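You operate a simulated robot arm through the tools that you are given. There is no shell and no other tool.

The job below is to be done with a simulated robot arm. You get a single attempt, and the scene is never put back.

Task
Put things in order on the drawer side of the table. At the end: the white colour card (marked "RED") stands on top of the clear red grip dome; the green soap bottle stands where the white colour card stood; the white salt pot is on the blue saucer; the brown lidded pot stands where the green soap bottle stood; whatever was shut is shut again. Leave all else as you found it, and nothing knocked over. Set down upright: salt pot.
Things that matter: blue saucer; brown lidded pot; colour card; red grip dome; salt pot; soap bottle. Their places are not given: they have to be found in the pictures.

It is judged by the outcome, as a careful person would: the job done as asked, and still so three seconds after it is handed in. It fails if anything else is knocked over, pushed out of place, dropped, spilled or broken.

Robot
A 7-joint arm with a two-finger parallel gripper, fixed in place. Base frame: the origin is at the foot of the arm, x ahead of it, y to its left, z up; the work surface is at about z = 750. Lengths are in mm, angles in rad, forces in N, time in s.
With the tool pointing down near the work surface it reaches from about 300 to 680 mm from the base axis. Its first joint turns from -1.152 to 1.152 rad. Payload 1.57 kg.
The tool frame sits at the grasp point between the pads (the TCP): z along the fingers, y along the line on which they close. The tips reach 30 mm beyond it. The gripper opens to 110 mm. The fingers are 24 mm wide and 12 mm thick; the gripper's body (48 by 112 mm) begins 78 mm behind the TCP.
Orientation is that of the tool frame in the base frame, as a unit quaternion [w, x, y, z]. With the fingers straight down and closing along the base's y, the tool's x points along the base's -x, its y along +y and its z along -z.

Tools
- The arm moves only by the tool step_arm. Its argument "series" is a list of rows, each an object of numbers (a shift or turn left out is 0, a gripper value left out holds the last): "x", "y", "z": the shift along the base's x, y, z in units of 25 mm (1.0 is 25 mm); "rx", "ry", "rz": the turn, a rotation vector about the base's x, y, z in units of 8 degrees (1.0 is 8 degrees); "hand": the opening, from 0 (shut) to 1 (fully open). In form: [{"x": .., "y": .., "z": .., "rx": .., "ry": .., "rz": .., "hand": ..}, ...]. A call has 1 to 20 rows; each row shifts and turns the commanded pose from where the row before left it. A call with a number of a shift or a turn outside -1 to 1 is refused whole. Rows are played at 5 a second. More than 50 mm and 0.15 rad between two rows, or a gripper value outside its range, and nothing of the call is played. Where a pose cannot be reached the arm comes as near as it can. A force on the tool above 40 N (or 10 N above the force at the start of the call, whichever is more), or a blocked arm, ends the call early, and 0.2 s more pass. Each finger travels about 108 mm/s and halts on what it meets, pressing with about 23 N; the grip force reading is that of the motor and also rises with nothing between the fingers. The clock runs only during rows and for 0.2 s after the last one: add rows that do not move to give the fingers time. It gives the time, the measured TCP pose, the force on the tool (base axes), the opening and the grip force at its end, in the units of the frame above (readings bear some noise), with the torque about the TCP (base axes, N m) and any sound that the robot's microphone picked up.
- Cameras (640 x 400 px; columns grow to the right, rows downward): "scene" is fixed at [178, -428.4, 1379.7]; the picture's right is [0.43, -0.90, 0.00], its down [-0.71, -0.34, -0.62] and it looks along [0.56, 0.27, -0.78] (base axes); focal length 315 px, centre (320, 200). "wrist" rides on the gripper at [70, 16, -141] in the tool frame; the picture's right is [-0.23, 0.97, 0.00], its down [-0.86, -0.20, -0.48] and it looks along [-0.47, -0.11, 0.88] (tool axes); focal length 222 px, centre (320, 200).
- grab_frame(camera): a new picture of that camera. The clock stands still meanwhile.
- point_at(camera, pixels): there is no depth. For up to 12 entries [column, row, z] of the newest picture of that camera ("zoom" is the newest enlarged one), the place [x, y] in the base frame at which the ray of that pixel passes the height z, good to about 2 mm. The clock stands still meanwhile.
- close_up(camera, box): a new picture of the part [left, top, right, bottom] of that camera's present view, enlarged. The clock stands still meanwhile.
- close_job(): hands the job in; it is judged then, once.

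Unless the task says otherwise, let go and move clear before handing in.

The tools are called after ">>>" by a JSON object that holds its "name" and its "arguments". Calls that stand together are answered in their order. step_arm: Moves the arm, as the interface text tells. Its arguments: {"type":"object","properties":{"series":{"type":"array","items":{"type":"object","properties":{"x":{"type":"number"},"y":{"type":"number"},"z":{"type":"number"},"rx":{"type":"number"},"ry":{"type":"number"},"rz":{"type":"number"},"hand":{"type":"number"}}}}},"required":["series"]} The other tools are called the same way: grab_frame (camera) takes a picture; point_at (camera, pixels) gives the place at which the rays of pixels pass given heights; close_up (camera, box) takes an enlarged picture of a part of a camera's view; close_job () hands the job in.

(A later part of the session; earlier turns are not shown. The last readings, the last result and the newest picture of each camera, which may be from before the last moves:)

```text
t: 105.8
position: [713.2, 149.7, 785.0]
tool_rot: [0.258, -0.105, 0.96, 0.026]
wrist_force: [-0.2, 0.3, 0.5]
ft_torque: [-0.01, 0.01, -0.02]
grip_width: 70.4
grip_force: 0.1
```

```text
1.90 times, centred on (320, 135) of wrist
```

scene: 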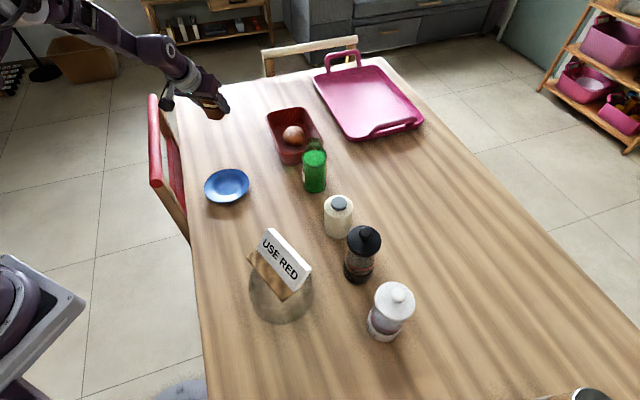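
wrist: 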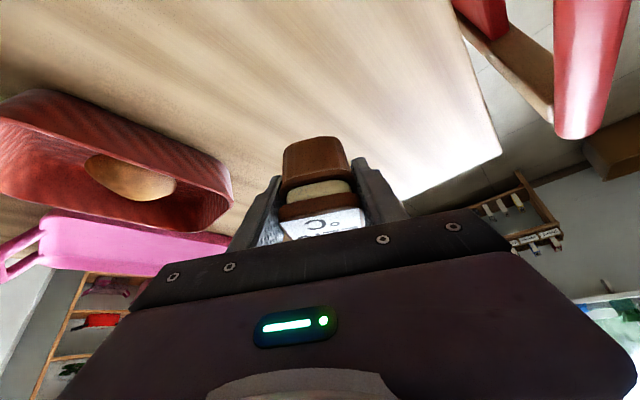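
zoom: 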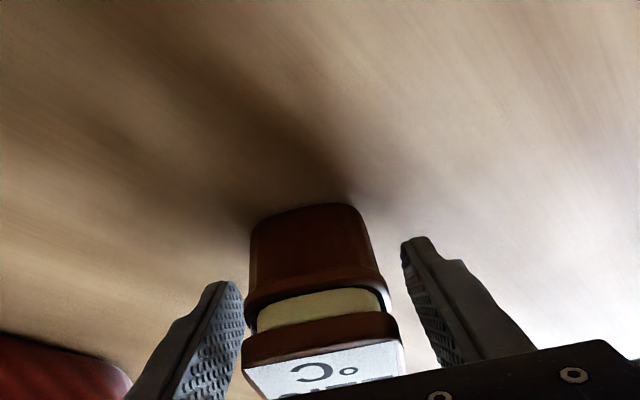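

The pot stands free. I'll withdraw along the hand's axis.

>>> {"name": "step_arm", "arguments": {"series": [{"x": -0.244, "y": -0.052, "z": 0.43}, {"x": -0.488, "y": -0.104, "z": 0.865}, {"x": -0.488, "y": -0.104, "z": 0.865}, {"x": -0.488, "y": -0.104, "z": 0.865}, {"x": -0.488, "y": -0.104, "z": 0.865}, {"x": -0.488, "y": -0.104, "z": 0.865}, {"x": -0.488, "y": -0.104, "z": 0.865}, {}]}}

>>> {"name": "grab_frame", "arguments": {"camera": "scene"}}

>>> {"name": "grab_frame", "arguments": {"camera": "wrist"}}

```text
t: 107.6
position: [634.0, 133.2, 925.9]
tool_rot: [0.257, -0.105, 0.96, 0.025]
wrist_force: [0.2, -1.1, -0.1]
ft_torque: [-0.03, -0.01, -0.02]
grip_width: 70.5
grip_force: 0.1
```

```text
taken
```

scene: 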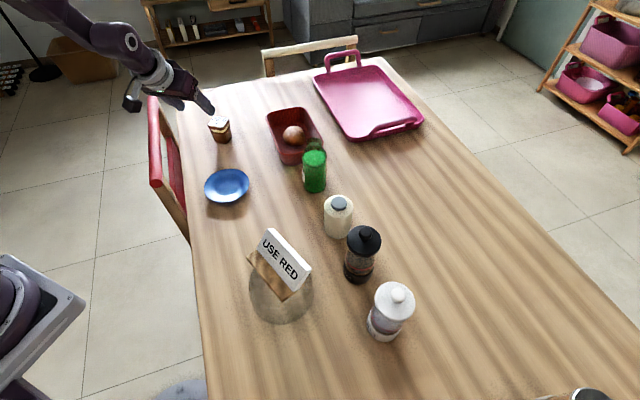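

```text
taken
```

wrist: 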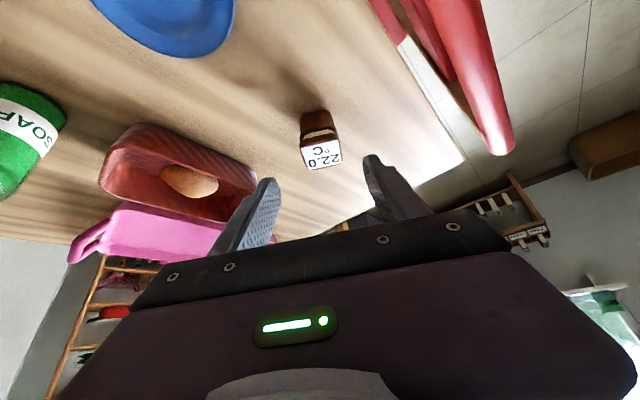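

The brown pot stands where the bottle was. Now the salt pot and saucer: I'll zoom on both to measure.

>>> {"name": "close_up", "arguments": {"camera": "scene", "box": [195, 160, 260, 215]}}

>>> {"name": "close_up", "arguments": {"camera": "scene", "box": [355, 270, 425, 350]}}

>>> {"name": "close_up", "arguments": {"camera": "scene", "box": [190, 95, 250, 150]}}

```text
7.27 times, centred on (228, 188) of scene
```

zoom: 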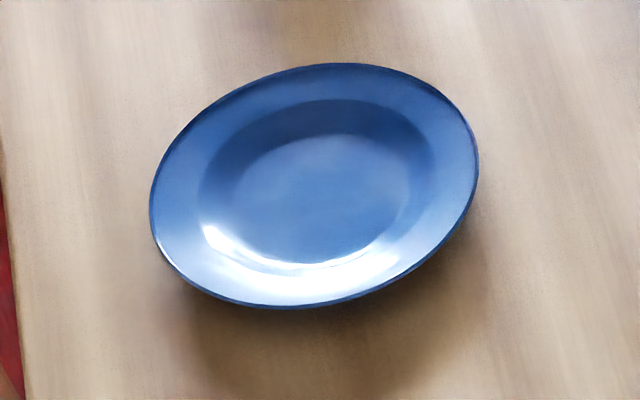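

```text
5.00 times, centred on (390, 310) of scene
```

zoom: 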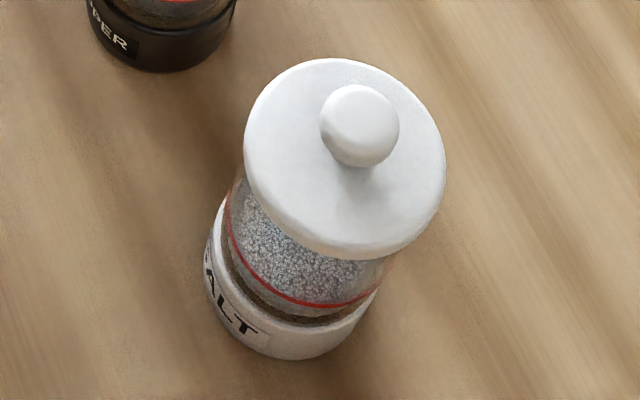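

```text
7.27 times, centred on (220, 122) of scene
```

zoom: 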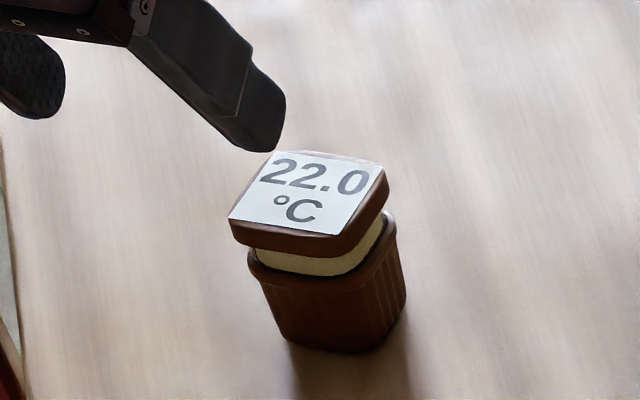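

Saucer centre is near scene (227.3,186), salt lid at (395,300). I'll level the hand, raise it, and swing over toward the salt pot at a safe height.

>>> {"name": "step_arm", "arguments": {"series": [{"rx": -0.195, "ry": 0.917, "x": -0.8, "y": -0.5, "z": 0.85}, {"rx": -0.195, "ry": 0.917, "x": -0.9, "y": -0.6, "z": 0.85}, {"rx": -0.195, "ry": 0.917, "x": -0.9, "y": -0.7, "z": 0.85}, {"rx": -0.195, "ry": 0.917, "x": -0.9, "y": -0.8, "z": 0.85}, {"x": -0.2, "y": -1, "rz": -0.5}, {"x": -0.2, "y": -1, "rz": -0.5}, {"x": -0.2, "y": -1, "rz": -0.5}, {"x": -0.2, "y": -1, "rz": -0.5}, {"x": -0.2, "y": -1, "rz": -0.5}, {"x": -0.2, "y": -1, "rz": -0.5}, {"x": -0.2, "y": -1, "rz": -0.5}, {"x": -0.2, "y": -1, "rz": -0.5}, {}]}}

>>> {"name": "grab_frame", "arguments": {"camera": "scene"}}

>>> {"name": "grab_frame", "arguments": {"camera": "wrist"}}

```text
t: 110.4
position: [505.5, -132.6, 1010.5]
tool_rot: [0.0, 0.17, 0.986, -0.001]
wrist_force: [0.6, 0.0, 0.3]
ft_torque: [0.0, 0.0, 0.0]
grip_width: 70.3
grip_force: 0.1
```

```text
taken
```

scene: 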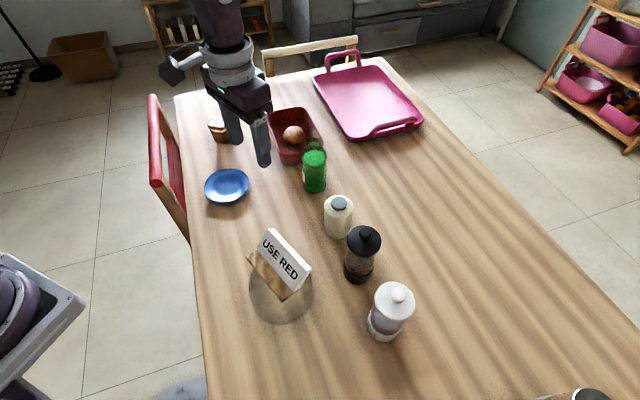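

```text
taken
```

wrist: 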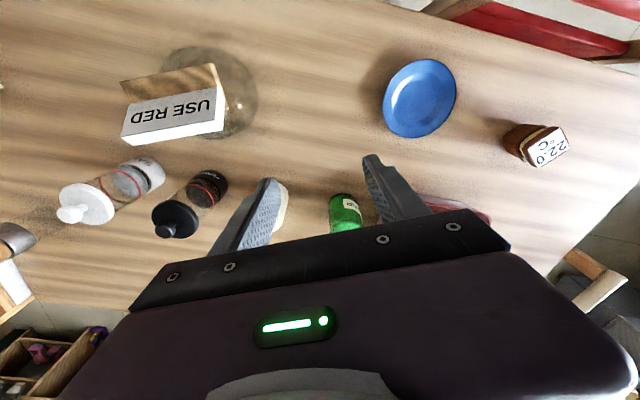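

From here both the saucer (420,98) and the salt pot (85,205) are visible. I'll zoom on each for measurement.

>>> {"name": "close_up", "arguments": {"camera": "wrist", "box": [370, 45, 470, 150]}}

>>> {"name": "close_up", "arguments": {"camera": "wrist", "box": [45, 145, 185, 240]}}

>>> {"name": "point_at", "arguments": {"camera": "wrist", "pixels": [[420, 98, 750], [420, 98, 764]]}}

>>> {"name": "point_at", "arguments": {"camera": "scene", "pixels": [[227.3, 186.1, 750], [227.3, 186.1, 764], [398, 295, 900], [398, 295, 930], [395, 300, 880], [395, 300, 900], [383, 342, 750]]}}

```text
3.81 times, centred on (420, 98) of wrist
```

zoom: 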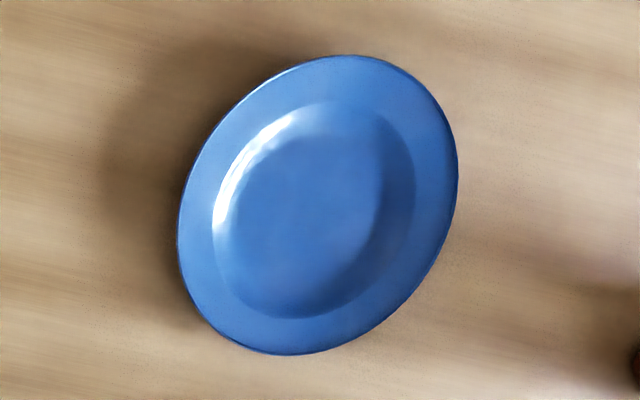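

```text
4.21 times, centred on (115, 192) of wrist
```

zoom: 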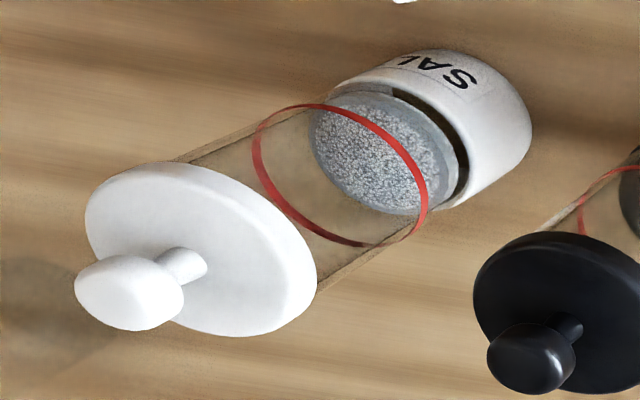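

```text
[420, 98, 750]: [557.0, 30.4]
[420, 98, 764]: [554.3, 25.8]
```

```text
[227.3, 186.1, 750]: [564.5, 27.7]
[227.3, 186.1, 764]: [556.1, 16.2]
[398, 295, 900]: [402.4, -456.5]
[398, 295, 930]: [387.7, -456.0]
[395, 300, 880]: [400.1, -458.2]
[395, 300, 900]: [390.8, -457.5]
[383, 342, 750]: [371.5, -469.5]
```

I'll query the saucer's rim extremes in both views to fix its centre and height, and the salt's knob and lid.

>>> {"name": "point_at", "arguments": {"camera": "scene", "pixels": [[204.6, 189.65, 765], [250, 182.5, 765], [231.4, 169.2, 765], [222.9, 202.9, 765], [204.6, 189.65, 755], [250, 182.5, 755], [231.4, 169.2, 755], [222.9, 202.9, 755]]}}

>>> {"name": "point_at", "arguments": {"camera": "wrist", "pixels": [[382.5, 108.5, 765], [456.5, 88.8, 765], [426.6, 59.9, 765], [409.5, 138.7, 765], [382.5, 108.5, 755], [456.5, 88.8, 755], [426.6, 59.9, 755], [409.5, 138.7, 755], [69.5, 212.5, 900], [69.5, 212.5, 930], [86.6, 203, 890], [160.8, 172.5, 750]]}}

```text
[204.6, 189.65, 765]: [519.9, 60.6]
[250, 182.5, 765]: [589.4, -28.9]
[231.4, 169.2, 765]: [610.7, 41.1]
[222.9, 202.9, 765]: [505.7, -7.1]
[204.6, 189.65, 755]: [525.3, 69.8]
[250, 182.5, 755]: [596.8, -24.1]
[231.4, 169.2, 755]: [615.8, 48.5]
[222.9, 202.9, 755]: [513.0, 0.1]
```

```text
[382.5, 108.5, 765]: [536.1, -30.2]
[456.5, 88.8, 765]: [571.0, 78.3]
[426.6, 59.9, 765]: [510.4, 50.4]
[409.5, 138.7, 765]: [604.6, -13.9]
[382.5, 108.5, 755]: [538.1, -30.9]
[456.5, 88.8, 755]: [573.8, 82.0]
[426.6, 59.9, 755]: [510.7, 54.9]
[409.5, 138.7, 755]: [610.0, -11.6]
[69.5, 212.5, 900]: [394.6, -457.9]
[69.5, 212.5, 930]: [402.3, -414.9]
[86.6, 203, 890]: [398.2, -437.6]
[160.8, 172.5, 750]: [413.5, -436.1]
```

Saucer centre ≈ (557.5,21), 114 mm across; salt axis ≈ (400,-456.5), knob top ≈ z 913. I'll move above the salt pot, hand vertical, opened to 90 mm.

>>> {"name": "step_arm", "arguments": {"series": [{"x": -0.325, "y": -0.997, "rz": 0.19, "hand": 0.82}, {"x": -0.325, "y": -0.997, "rz": 0.19}, {"x": -0.325, "y": -0.997, "rz": 0.19}, {"x": -0.325, "y": -0.997, "rz": 0.19}, {"x": -0.325, "y": -0.997, "rz": 0.19}, {"x": -0.325, "y": -0.997, "rz": 0.19}, {"x": -0.325, "y": -0.997, "rz": 0.19}, {"x": -0.325, "y": -0.997, "rz": 0.19}, {"x": -0.325, "y": -0.997, "rz": 0.19}, {"x": -0.325, "y": -0.997, "rz": 0.19}, {"x": -0.325, "y": -0.997, "rz": 0.19}, {"x": -0.325, "y": -0.997, "rz": 0.19}, {"x": -0.325, "y": -0.997, "rz": 0.17}, {}]}}

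>>> {"name": "grab_frame", "arguments": {"camera": "wrist"}}

>>> {"name": "grab_frame", "arguments": {"camera": "scene"}}

```text
t: 113.4
position: [401.0, -456.4, 1009.4]
tool_rot: [0.0, 0.0, 1.0, -0.001]
wrist_force: [0.1, -0.6, -0.4]
ft_torque: [-0.02, -0.02, -0.02]
grip_width: 90.3
grip_force: 0.1
```

```text
taken
```

wrist: 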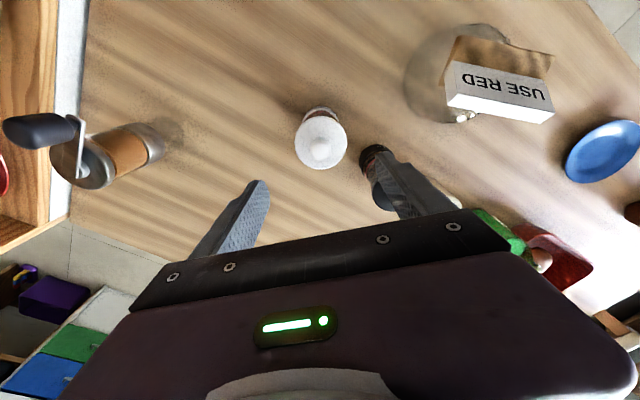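

```text
taken
```

scene: 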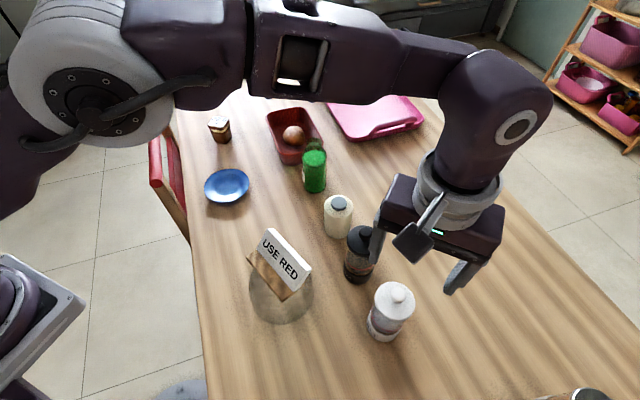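

The knob appears at (321,152), where a point on the hand's axis at z≈902 should be, so I'm centred. I'll zoom to confirm.

>>> {"name": "close_up", "arguments": {"camera": "wrist", "box": [270, 90, 400, 220]}}

>>> {"name": "point_at", "arguments": {"camera": "wrist", "pixels": [[321, 152, 902], [295, 142, 880], [347, 142, 880], [321, 115, 880], [321, 170, 880]]}}

```text
3.08 times, centred on (335, 155) of wrist
```

zoom: 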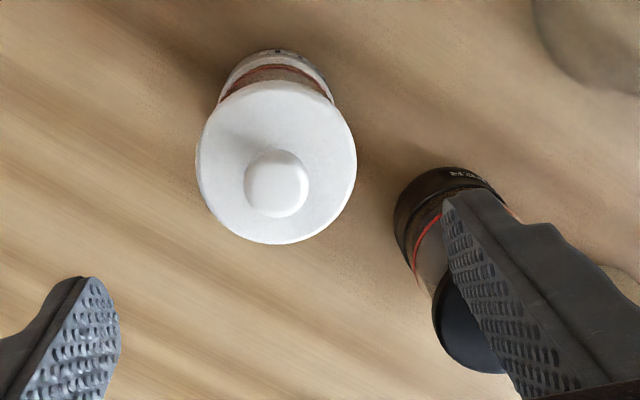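

```text
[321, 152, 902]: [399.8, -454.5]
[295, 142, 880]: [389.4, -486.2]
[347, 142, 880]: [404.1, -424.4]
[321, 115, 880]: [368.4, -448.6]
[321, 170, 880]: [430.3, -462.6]
```

Centred on the lid (63.5 mm wide) with the pepper mill well outside the finger's path. I'll descend to z≈875 first.

>>> {"name": "step_arm", "arguments": {"series": [{"x": -0.06, "y": 0.04}, {"z": -0.9}, {"z": -0.9}, {"z": -0.9}, {"z": -0.9}, {"z": -0.9}, {"z": -0.9}, {}]}}

>>> {"name": "grab_frame", "arguments": {"camera": "wrist"}}

>>> {"name": "close_up", "arguments": {"camera": "scene", "box": [310, 210, 470, 360]}}

```text
t: 115.2
position: [400.1, -455.5, 874.6]
tool_rot: [0.0, 0.0, 1.0, -0.001]
wrist_force: [0.6, 1.0, -0.4]
ft_torque: [0.0, 0.03, 0.0]
grip_width: 90.1
grip_force: 0.1
```

```text
taken
```

wrist: 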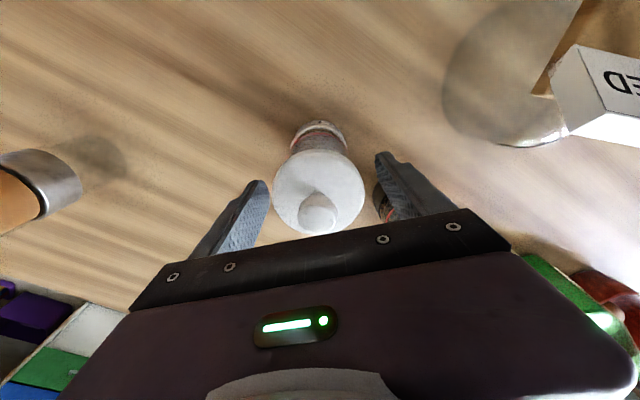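

```text
2.67 times, centred on (390, 285) of scene
```

zoom: 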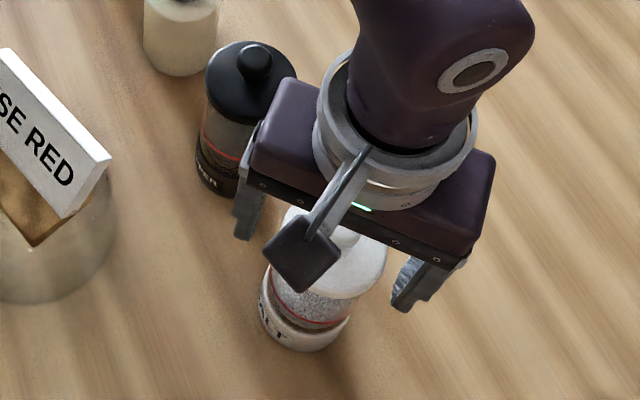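

The lid is between the fingers. I'll descend to z≈850 (palm about 15 mm above the knob) and close gently.

>>> {"name": "step_arm", "arguments": {"series": [{"z": -0.5}, {"z": -0.48}, {}]}}

>>> {"name": "step_arm", "arguments": {"series": [{"hand": 0.7}, {"hand": 0.64}, {"hand": 0.6}, {"hand": 0.56}, {"hand": 0.5}, {"hand": 0.45}, {}, {}]}}

>>> {"name": "grab_frame", "arguments": {"camera": "wrist"}}

>>> {"name": "close_up", "arguments": {"camera": "scene", "box": [310, 210, 470, 360]}}

```text
t: 116.0
position: [400.8, -454.3, 849.0]
tool_rot: [0.0, 0.0, 1.0, 0.0]
wrist_force: [-0.1, -1.3, 0.4]
ft_torque: [-0.02, -0.01, 0.04]
grip_width: 90.2
grip_force: 0.1
```

```text
t: 117.8
position: [400.7, -456.1, 850.6]
tool_rot: [0.0, 0.0, 1.0, -0.001]
wrist_force: [0.0, -1.5, 1.1]
ft_torque: [0.01, 0.01, 0.01]
grip_width: 62.4
grip_force: 22.7
```

```text
taken
```

wrist: 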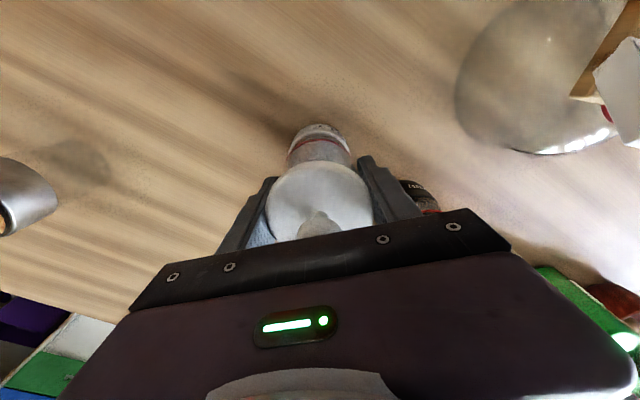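

```text
2.67 times, centred on (390, 285) of scene
```

zoom: 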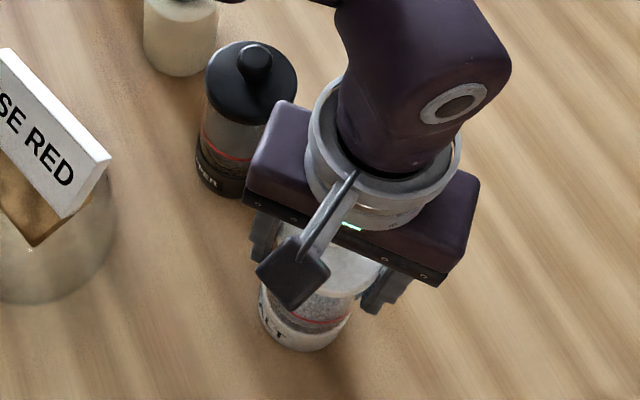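

Gripped at 62.4 mm with 23 N. I'll lift 20 mm and check it hangs upright and whole.

>>> {"name": "step_arm", "arguments": {"series": [{"z": 0.2}, {"z": 0.3}, {"z": 0.4}, {}]}}

>>> {"name": "grab_frame", "arguments": {"camera": "wrist"}}

>>> {"name": "close_up", "arguments": {"camera": "scene", "box": [310, 210, 470, 360]}}

```text
t: 118.8
position: [400.4, -455.8, 872.6]
tool_rot: [0.0, 0.0, 1.0, -0.001]
wrist_force: [0.4, 0.3, -1.1]
ft_torque: [0.01, -0.01, 0.01]
grip_width: 62.5
grip_force: 23.2
heard: snap
```

```text
taken
```

wrist: 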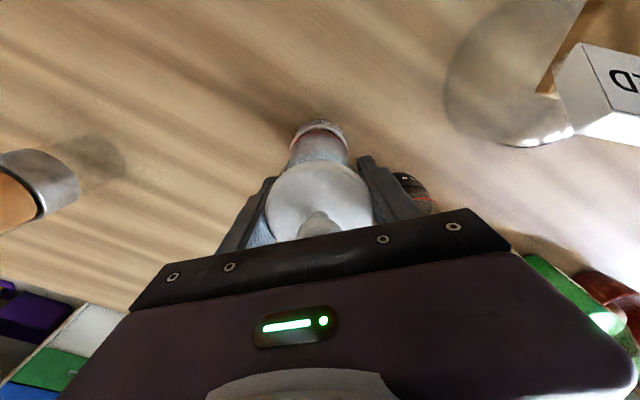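

```text
2.67 times, centred on (390, 285) of scene
```

zoom: 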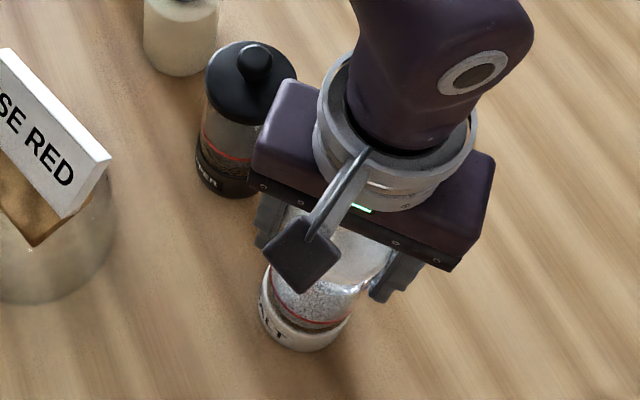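

A "snap" was heard: the lid came off and the body stayed on the table. The lid must be shut again; first I'll look closely at the body below before lowering the lid back.

>>> {"name": "close_up", "arguments": {"camera": "scene", "box": [360, 280, 420, 350]}}

>>> {"name": "close_up", "arguments": {"camera": "wrist", "box": [240, 100, 400, 250]}}

```text
5.71 times, centred on (390, 315) of scene
```

zoom: 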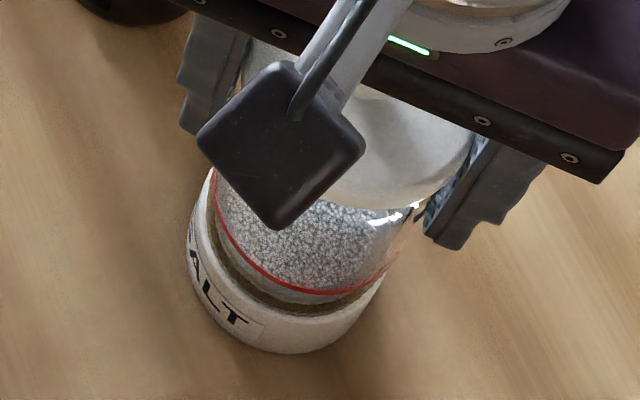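

```text
2.67 times, centred on (320, 175) of wrist
```

zoom: 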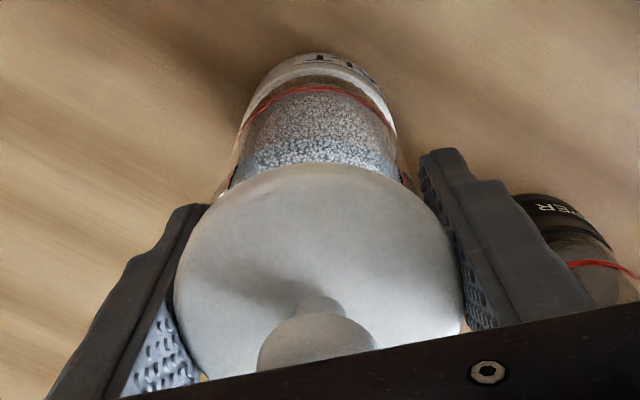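

The body is upright and undisturbed, directly below the lid. I'll lower the lid straight back down the same distance, watching force and sound.

>>> {"name": "step_arm", "arguments": {"series": [{"z": -0.3}, {"z": -0.3}, {"z": -0.15}, {}]}}

>>> {"name": "step_arm", "arguments": {"series": [{"z": -0.08}, {}]}}

>>> {"name": "step_arm", "arguments": {"series": [{"z": -0.06}, {}]}}

```text
t: 119.8
position: [399.9, -456.8, 853.5]
tool_rot: [0.0, 0.0, 1.0, 0.0]
wrist_force: [0.4, -0.3, -0.5]
ft_torque: [0.02, 0.01, -0.04]
grip_width: 62.4
grip_force: 23.4
```

```text
t: 120.4
position: [401.1, -456.8, 853.0]
tool_rot: [0.0, 0.001, 1.0, 0.0]
wrist_force: [-0.5, 0.4, -0.2]
ft_torque: [0.02, 0.0, -0.01]
grip_width: 62.3
grip_force: 23.0
```

```text
t: 121.0
position: [398.9, -455.4, 851.0]
tool_rot: [0.0, 0.0, 1.0, -0.001]
wrist_force: [0.2, 0.1, -0.5]
ft_torque: [0.0, 0.02, -0.01]
grip_width: 62.1
grip_force: 22.7
```

Nearly back at the gripping height with no contact force yet. I'll go down in half-millimetre steps.

>>> {"name": "step_arm", "arguments": {"series": [{"z": -0.02}, {}]}}

>>> {"name": "step_arm", "arguments": {"series": [{"z": -0.02}, {}]}}

>>> {"name": "step_arm", "arguments": {"series": [{"z": -0.02}, {}]}}

```text
t: 121.6
position: [400.2, -455.3, 850.9]
tool_rot: [0.0, 0.0, 1.0, 0.0]
wrist_force: [0.5, 1.4, 4.6]
ft_torque: [0.39, -0.05, -0.02]
grip_width: 62.3
grip_force: 23.0
heard: snap
```

```text
t: 122.2
position: [399.6, -456.0, 849.2]
tool_rot: [0.001, 0.0, 1.0, -0.001]
wrist_force: [0.8, 0.6, 9.2]
ft_torque: [0.34, 0.07, -0.07]
grip_width: 62.2
grip_force: 23.1
```

```text
t: 122.8
position: [400.1, -456.5, 849.4]
tool_rot: [0.001, 0.0, 1.0, -0.002]
wrist_force: [2.0, -0.6, 19.4]
ft_torque: [0.15, 0.12, -0.03]
grip_width: 62.3
grip_force: 22.9
```

The lid snapped shut again. I'll relieve pressure, open the fingers, and check the pot before regripping it by the body instead of the lid.

>>> {"name": "step_arm", "arguments": {"series": [{"z": 0.03}, {"hand": 0.58}, {"hand": 0.62}, {"hand": 0.7}, {"hand": 0.8}, {}]}}

>>> {"name": "close_up", "arguments": {"camera": "wrist", "box": [240, 100, 400, 250]}}

>>> {"name": "close_up", "arguments": {"camera": "scene", "box": [350, 260, 430, 350]}}

```text
t: 124.2
position: [400.6, -455.5, 849.6]
tool_rot: [0.0, 0.0, 1.0, 0.001]
wrist_force: [-0.4, 0.6, -0.5]
ft_torque: [0.0, 0.03, 0.0]
grip_width: 87.8
grip_force: 0.1
```

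```text
2.67 times, centred on (320, 175) of wrist
```

zoom: 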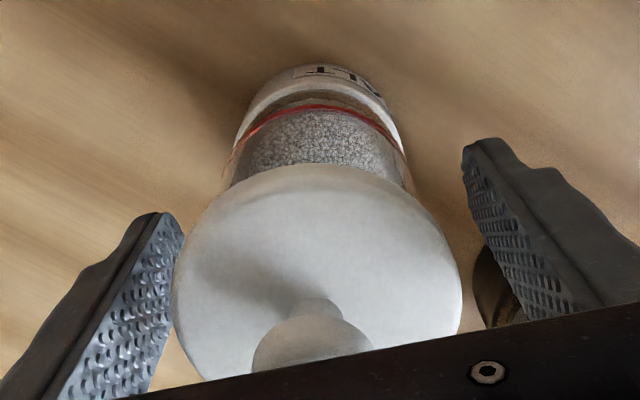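

```text
4.44 times, centred on (390, 305) of scene
```

zoom: 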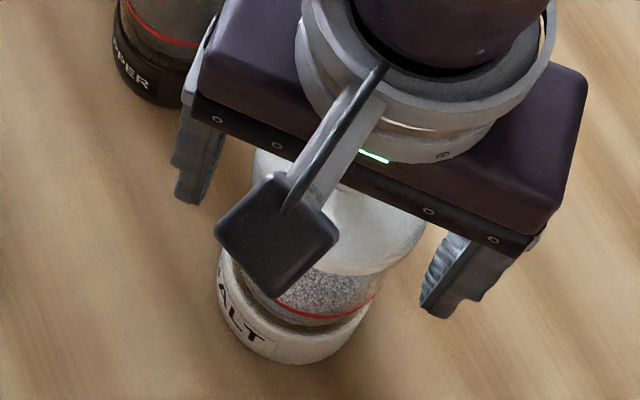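

The pot stands closed and free. I'll rise straight up and inspect the closed pot.

>>> {"name": "step_arm", "arguments": {"series": [{"z": 0.5}, {"z": 0.9}, {"z": 0.9}, {"z": 0.9}, {"z": 0.9}, {"z": 0.9}, {}]}}

>>> {"name": "close_up", "arguments": {"camera": "scene", "box": [350, 270, 430, 350]}}

>>> {"name": "close_up", "arguments": {"camera": "wrist", "box": [260, 80, 390, 210]}}

```text
t: 125.8
position: [399.7, -455.3, 975.8]
tool_rot: [0.001, 0.0, 1.0, -0.001]
wrist_force: [-0.6, 0.4, 0.8]
ft_torque: [0.0, -0.02, 0.04]
grip_width: 87.9
grip_force: 0.0
```

```text
5.00 times, centred on (390, 310) of scene
```

zoom: 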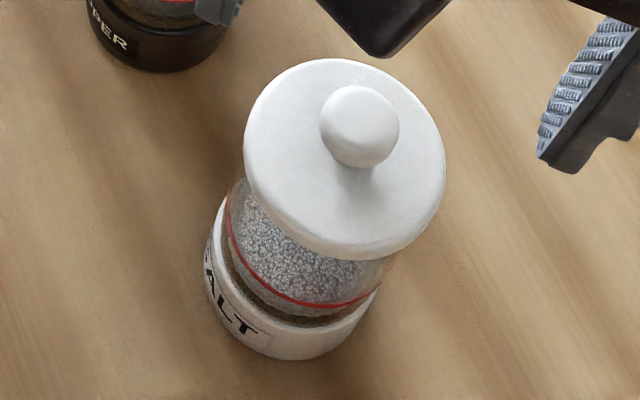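

```text
3.08 times, centred on (325, 145) of wrist
```

zoom: 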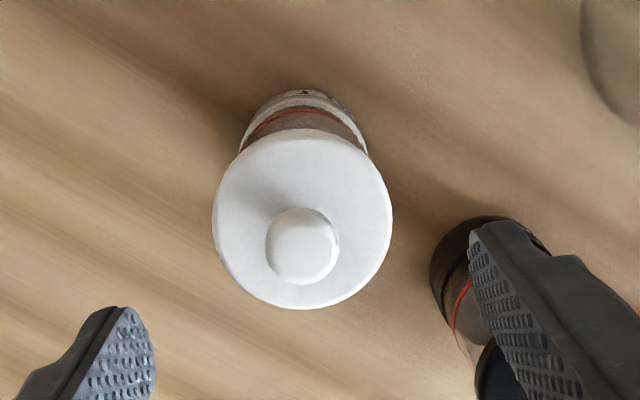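

The pot looks exactly as at the start, lid shut. Now I'll turn the hand −30° and lean it 45° at this height so the fingers can take the glass body below the lid.

>>> {"name": "step_arm", "arguments": {"series": [{"rz": -0.9375, "x": -0.07, "y": 0.035, "hand": 0.74}, {"rz": -0.9375, "x": -0.07, "y": 0.035}, {"rz": -0.9375, "x": -0.07, "y": 0.035}, {"rz": -0.9375, "x": -0.07, "y": 0.035}, {"rx": -0.469, "ry": -0.812}, {"rx": -0.469, "ry": -0.812}, {"rx": -0.469, "ry": -0.812}, {"rx": -0.469, "ry": -0.812}, {"rx": -0.469, "ry": -0.812}, {"rx": -0.469, "ry": -0.812}, {}]}}

>>> {"name": "grab_frame", "arguments": {"camera": "scene"}}

>>> {"name": "grab_frame", "arguments": {"camera": "wrist"}}

```text
t: 128.2
position: [390.8, -451.2, 974.2]
tool_rot: [0.369, 0.24, 0.892, -0.099]
wrist_force: [0.7, 0.0, 1.0]
ft_torque: [0.03, 0.0, 0.0]
grip_width: 81.3
grip_force: 0.0
```

```text
taken
```

scene: 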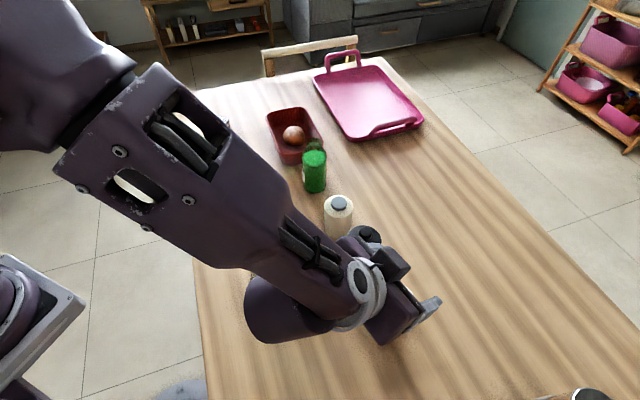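

```text
taken
```

wrist: 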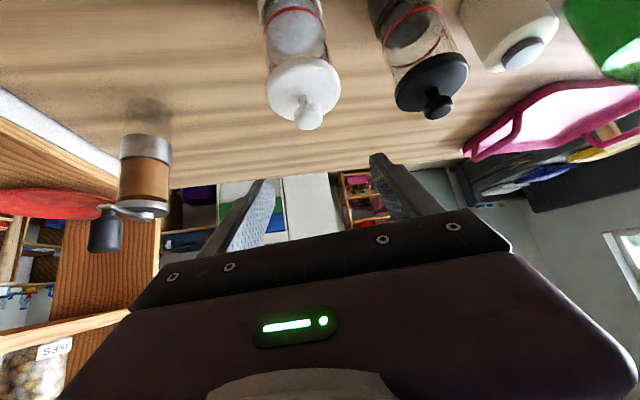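

Lean reached. The lid appears at (303,92), matching the computed axis position. I'll descend straight down to z≈870 with the fingers passing either side of the lid.

>>> {"name": "step_arm", "arguments": {"series": [{"x": 0.07, "y": -0.02}, {"z": -0.8}, {"z": -0.8}, {"z": -0.8}, {"z": -0.8}, {"z": -0.8}, {}]}}

>>> {"name": "grab_frame", "arguments": {"camera": "wrist"}}

>>> {"name": "grab_frame", "arguments": {"camera": "scene"}}

```text
t: 129.8
position: [394.1, -450.3, 874.7]
tool_rot: [0.37, 0.238, 0.892, -0.099]
wrist_force: [-1.4, 0.4, 0.1]
ft_torque: [0.02, 0.01, -0.03]
grip_width: 81.3
grip_force: 0.0
```

```text
taken
```

wrist: 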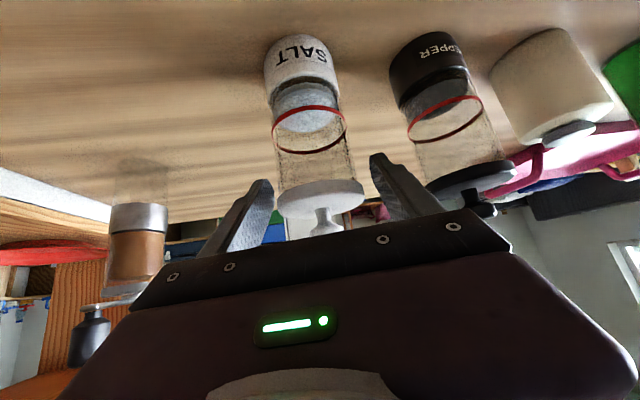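

```text
taken
```

scene: 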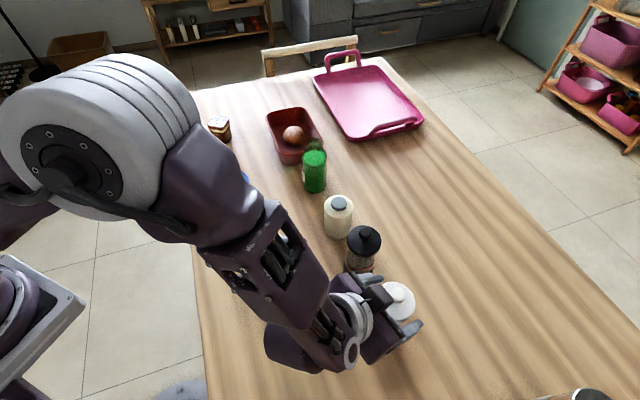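

The body with its "SALT" ring is now visible between the fingers, lid passing cleanly. The arm hides the card from the scene camera, so I'll check where the forearm is relative to it before going lower.

>>> {"name": "point_at", "arguments": {"camera": "scene", "pixels": [[280, 300, 1000], [280, 300, 1100], [310, 270, 1000], [310, 270, 1100], [200, 200, 1100], [200, 200, 1200], [290, 210, 1050], [290, 210, 1150], [95, 155, 1250], [350, 330, 980]]}}

>>> {"name": "close_up", "arguments": {"camera": "wrist", "box": [220, 20, 430, 240]}}

>>> {"name": "close_up", "arguments": {"camera": "scene", "box": [230, 200, 440, 380]}}

```text
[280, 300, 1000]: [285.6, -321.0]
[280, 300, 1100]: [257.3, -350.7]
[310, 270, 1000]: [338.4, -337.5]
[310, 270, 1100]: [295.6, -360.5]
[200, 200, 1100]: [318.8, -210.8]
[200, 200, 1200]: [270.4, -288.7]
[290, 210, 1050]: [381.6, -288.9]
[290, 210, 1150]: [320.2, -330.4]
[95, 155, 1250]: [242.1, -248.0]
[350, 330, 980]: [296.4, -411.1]
```

```text
1.82 times, centred on (325, 130) of wrist
```

zoom: 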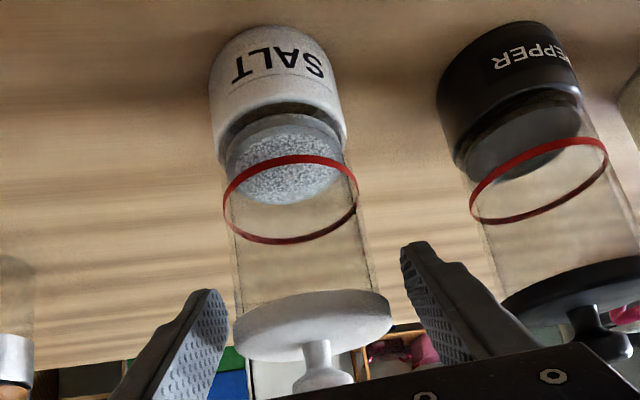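

```text
2.22 times, centred on (335, 290) of scene
```

zoom: 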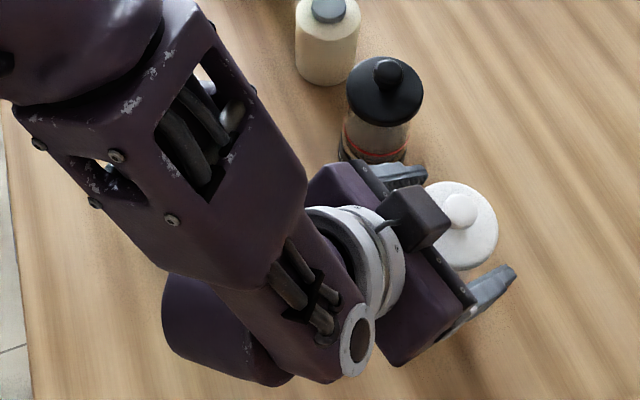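

The forearm is far above and beside the card (about z 1180 where it passes nearest), so descending is safe. I'll go down to z≈818 so the fingers flank the glass body.

>>> {"name": "step_arm", "arguments": {"series": [{"z": -0.7}, {"z": -0.7}, {"z": -0.6}, {"z": -0.27}, {}]}}

>>> {"name": "close_up", "arguments": {"camera": "wrist", "box": [220, 20, 430, 240]}}

>>> {"name": "close_up", "arguments": {"camera": "scene", "box": [230, 200, 440, 380]}}

```text
t: 131.0
position: [394.4, -451.8, 817.8]
tool_rot: [0.369, 0.24, 0.892, -0.1]
wrist_force: [0.9, -0.2, 0.0]
ft_torque: [0.01, 0.01, -0.02]
grip_width: 81.4
grip_force: 0.1
```

```text
1.82 times, centred on (325, 130) of wrist
```

zoom: 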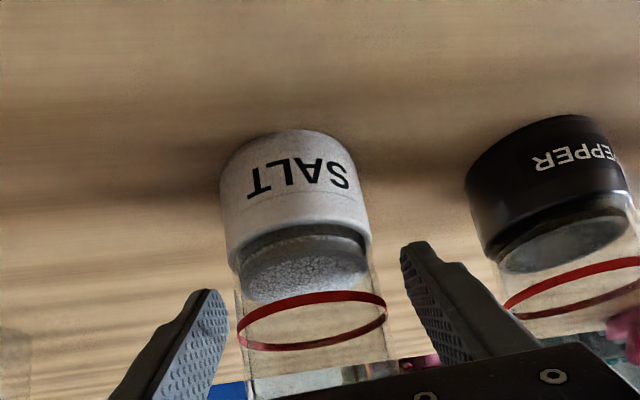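

```text
2.22 times, centred on (335, 290) of scene
```

zoom: 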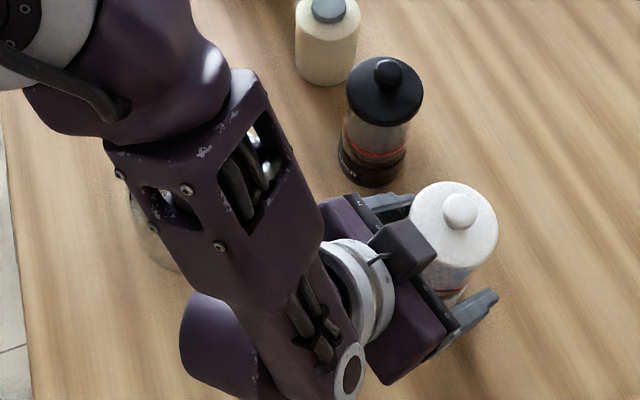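

The glass body sits between the fingers, below the lid. I'll close gently on it.

>>> {"name": "step_arm", "arguments": {"series": [{"hand": 0.66}, {"hand": 0.6}, {"hand": 0.56}, {"hand": 0.52}, {"hand": 0.46}, {"hand": 0.42}, {}, {}]}}

>>> {"name": "close_up", "arguments": {"camera": "wrist", "box": [220, 20, 430, 240]}}

>>> {"name": "close_up", "arguments": {"camera": "scene", "box": [340, 250, 440, 370]}}

```text
t: 132.8
position: [393.8, -452.8, 818.1]
tool_rot: [0.37, 0.239, 0.892, -0.1]
wrist_force: [-1.7, -1.3, 0.8]
ft_torque: [-0.12, 0.1, -0.01]
grip_width: 60.5
grip_force: 22.8
```

```text
1.82 times, centred on (325, 130) of wrist
```

zoom: 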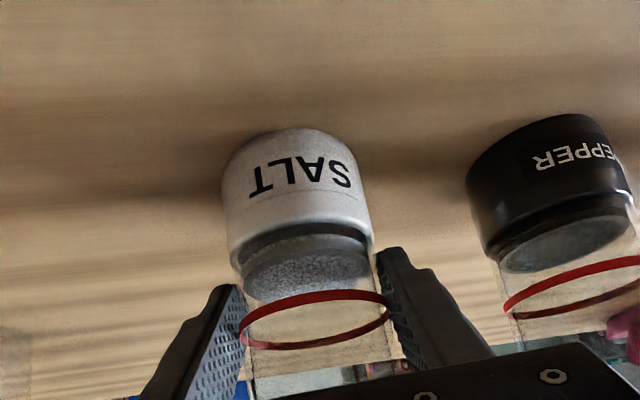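

```text
3.33 times, centred on (390, 310) of scene
```

zoom: 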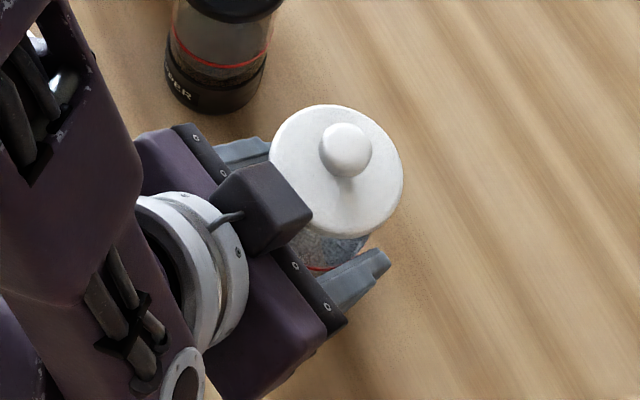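

Gripped on the glass at 60.5 mm, 23 N. I'll lift slowly and listen.

>>> {"name": "step_arm", "arguments": {"series": [{"z": 0.1}, {"z": 0.2}, {"z": 0.2}, {}]}}

>>> {"name": "close_up", "arguments": {"camera": "wrist", "box": [220, 20, 430, 240]}}

>>> {"name": "close_up", "arguments": {"camera": "scene", "box": [340, 250, 440, 370]}}

```text
t: 133.8
position: [394.2, -452.4, 829.9]
tool_rot: [0.369, 0.24, 0.892, -0.1]
wrist_force: [-0.3, -0.7, -4.1]
ft_torque: [0.02, 0.0, 0.01]
grip_width: 60.7
grip_force: 22.8
```

```text
1.82 times, centred on (325, 130) of wrist
```

zoom: 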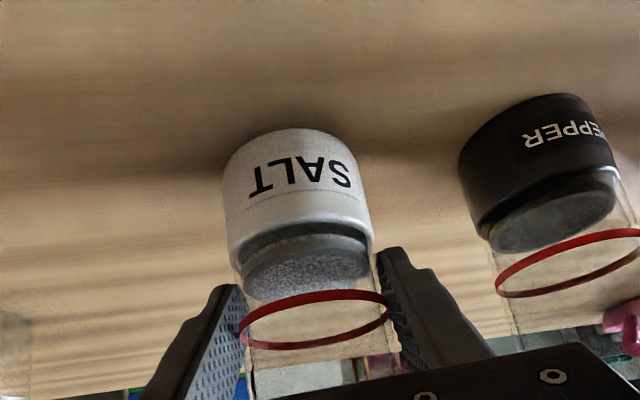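

```text
3.33 times, centred on (390, 310) of scene
```

zoom: 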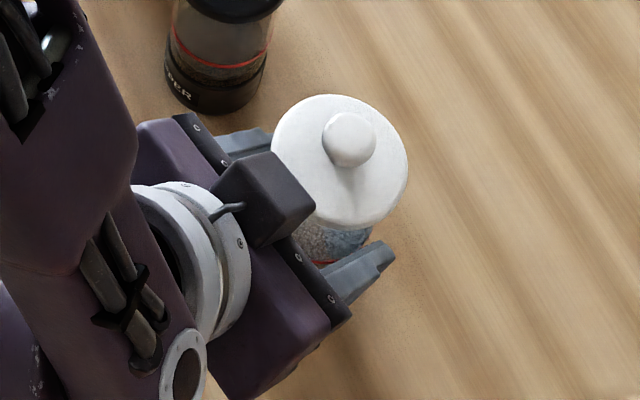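

The whole pot lifted (4 N) with no snap. I'll raise it well above the pepper mill and card, then carry it along an arc toward the saucer.

>>> {"name": "step_arm", "arguments": {"series": [{"z": 0.9}, {"z": 0.9}, {"z": 0.9}, {"z": 0.9}, {"z": 0.9}, {"z": 0.9}, {"z": 0.9}, {"z": 0.9}, {"z": 0.4}, {}]}}

>>> {"name": "grab_frame", "arguments": {"camera": "scene"}}

>>> {"name": "grab_frame", "arguments": {"camera": "wrist"}}

```text
t: 136.0
position: [394.0, -452.3, 1019.4]
tool_rot: [0.37, 0.239, 0.892, -0.099]
wrist_force: [-0.1, 0.5, -4.6]
ft_torque: [0.01, 0.0, 0.0]
grip_width: 60.4
grip_force: 23.0
```

```text
taken
```

scene: 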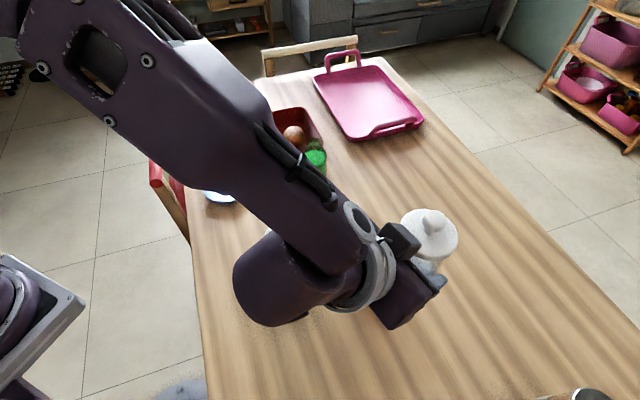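

```text
taken
```

wrist: 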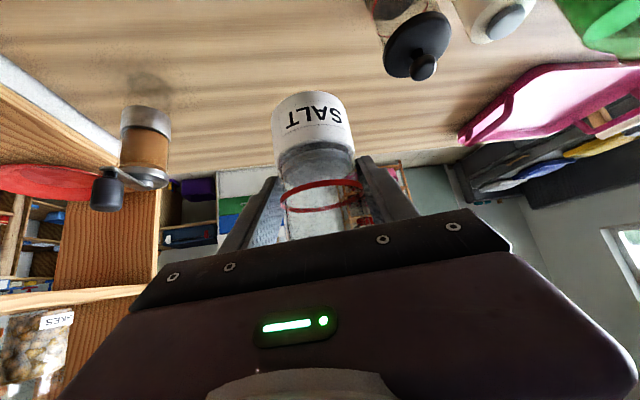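

Held high at z 1019 (base about 951), all reachable. I'll follow the arc toward the saucer.

>>> {"name": "step_arm", "arguments": {"series": [{"x": 0.4, "y": 0.5, "rz": 0.1}, {"x": 0.55, "y": 0.75, "rz": 0.25}, {"x": 0.55, "y": 0.75, "rz": 0.25}, {"x": 0.55, "y": 0.75, "rz": 0.25}, {"x": 0.56, "y": 0.85, "rz": 0.25}, {"x": 0.56, "y": 0.85, "rz": 0.25}, {"x": 0.56, "y": 0.85, "rz": 0.25}, {"x": 0.5, "y": 0.9, "rz": 0.25}, {"x": 0.45, "y": 0.92, "rz": 0.25}, {"x": 0.45, "y": 0.94, "rz": 0.25}, {"x": 0.4, "y": 0.94, "rz": 0.25}, {"x": 0.35, "y": 0.94, "rz": 0.25}, {"x": 0.3, "y": 0.94, "rz": 0.25}, {}]}}

>>> {"name": "grab_frame", "arguments": {"camera": "scene"}}

>>> {"name": "grab_frame", "arguments": {"camera": "wrist"}}

```text
t: 139.0
position: [548.9, -180.3, 1021.5]
tool_rot: [0.382, 0.042, 0.923, -0.018]
wrist_force: [-0.2, 0.5, -4.9]
ft_torque: [-0.03, 0.03, 0.01]
grip_width: 60.4
grip_force: 22.9
```

```text
taken
```

scene: 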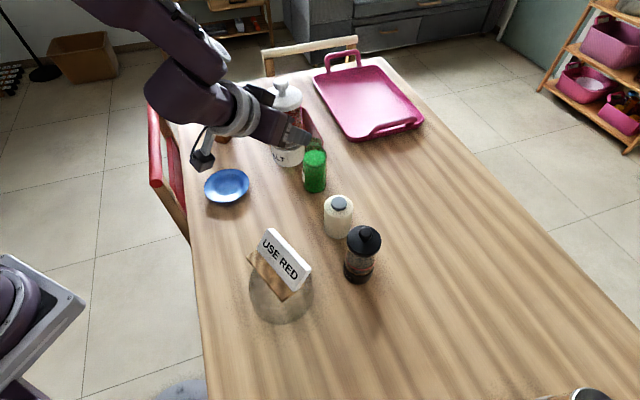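

```text
taken
```

wrist: 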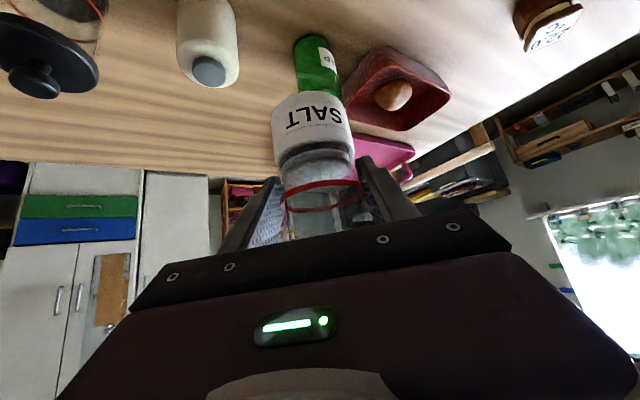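

The card, pepper mill and the rest are undisturbed. I'll continue to above the saucer.

>>> {"name": "step_arm", "arguments": {"series": [{"y": 0.9, "x": 0.01, "rz": 0.07}, {"y": 0.9, "x": 0.01, "rz": 0.07}, {"y": 0.9, "x": 0.01, "rz": 0.07}, {"y": 0.9, "x": 0.01, "rz": 0.07}, {"y": 0.9, "x": 0.01, "rz": 0.07}, {"y": 0.9, "x": 0.01, "rz": 0.07}, {"y": 0.9, "x": 0.01, "rz": 0.07}, {"y": 0.9, "x": 0.01, "rz": 0.07}, {"y": 0.85, "x": 0.01, "rz": 0.07}, {"z": -0.8}, {"z": -0.8}, {"z": -0.8}, {"z": -0.8}, {}]}}

>>> {"name": "close_up", "arguments": {"camera": "scene", "box": [150, 80, 290, 220]}}

>>> {"name": "grab_frame", "arguments": {"camera": "wrist"}}

```text
t: 142.0
position: [550.2, 22.7, 940.4]
tool_rot: [0.383, 0.001, 0.924, -0.001]
wrist_force: [-0.2, 0.5, -4.3]
ft_torque: [0.02, 0.03, 0.01]
grip_width: 60.6
grip_force: 22.9
```

```text
2.86 times, centred on (220, 150) of scene
```

zoom: 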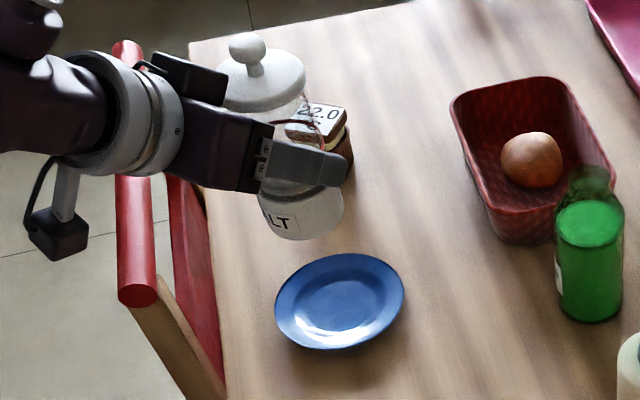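

```text
taken
```

wrist: 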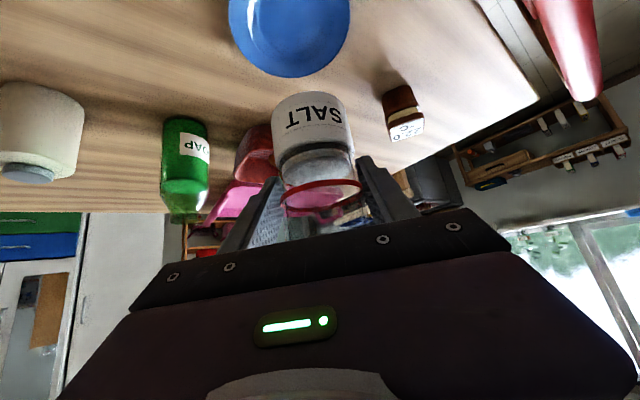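

The salt pot is over the saucer region; the saucer shows at wrist (289,25) and zoom (340,300). I'll re-measure the saucer's centre from this closer view.

>>> {"name": "close_up", "arguments": {"camera": "wrist", "box": [210, 0, 370, 130]}}

>>> {"name": "point_at", "arguments": {"camera": "wrist", "pixels": [[229, 17, 761], [351, 24, 761], [291, 77, 761], [260, 68, 761], [325, 68, 761], [233, 40, 761], [347, 42, 761]]}}

>>> {"name": "close_up", "arguments": {"camera": "scene", "box": [195, 130, 260, 215]}}

```text
3.08 times, centred on (290, 65) of wrist
```

zoom: 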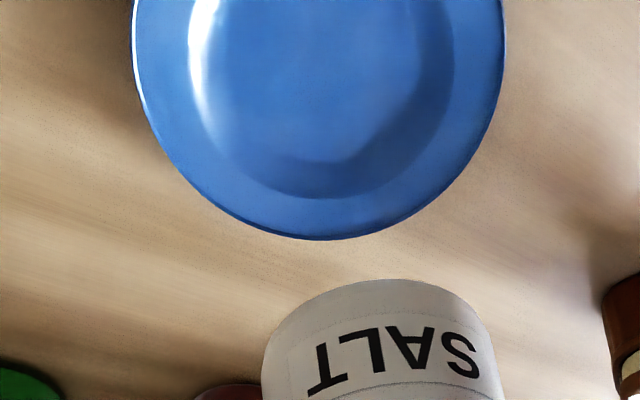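

```text
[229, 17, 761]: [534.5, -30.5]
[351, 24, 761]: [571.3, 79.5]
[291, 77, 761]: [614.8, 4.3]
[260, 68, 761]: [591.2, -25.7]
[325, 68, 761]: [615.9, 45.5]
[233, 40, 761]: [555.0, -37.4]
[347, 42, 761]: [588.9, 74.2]
```

```text
4.71 times, centred on (228, 172) of scene
```

zoom: 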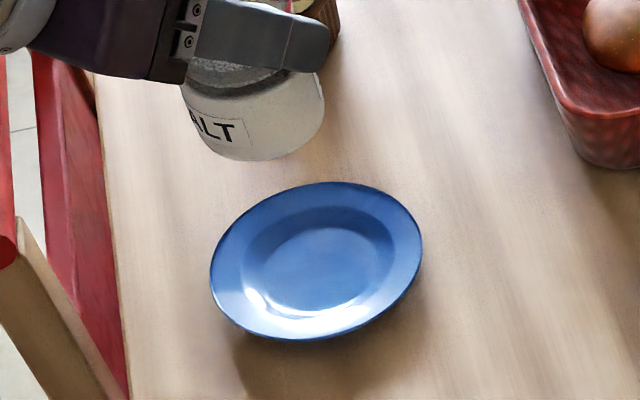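

I'll query several rim points precisely and fit the circle.

>>> {"name": "point_at", "arguments": {"camera": "wrist", "pixels": [[230.6, 26, 761], [238, 47.1, 761], [255.9, 66.6, 761], [293.2, 78, 761], [325.7, 66.6, 761], [343.6, 42.3, 761], [350, 16.3, 761]]}}

>>> {"name": "point_at", "arguments": {"camera": "scene", "pixels": [[204.6, 189.65, 761], [250, 182.5, 761], [231.4, 169.2, 761], [222.9, 202.9, 761]]}}

```text
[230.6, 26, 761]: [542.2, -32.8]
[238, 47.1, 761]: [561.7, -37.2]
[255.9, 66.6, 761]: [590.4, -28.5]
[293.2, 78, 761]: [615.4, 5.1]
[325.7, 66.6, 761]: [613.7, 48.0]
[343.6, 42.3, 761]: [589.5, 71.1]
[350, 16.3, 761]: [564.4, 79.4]
```

```text
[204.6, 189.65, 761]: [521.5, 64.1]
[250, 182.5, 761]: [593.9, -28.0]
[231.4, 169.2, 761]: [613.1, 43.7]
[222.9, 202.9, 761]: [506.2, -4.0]
```

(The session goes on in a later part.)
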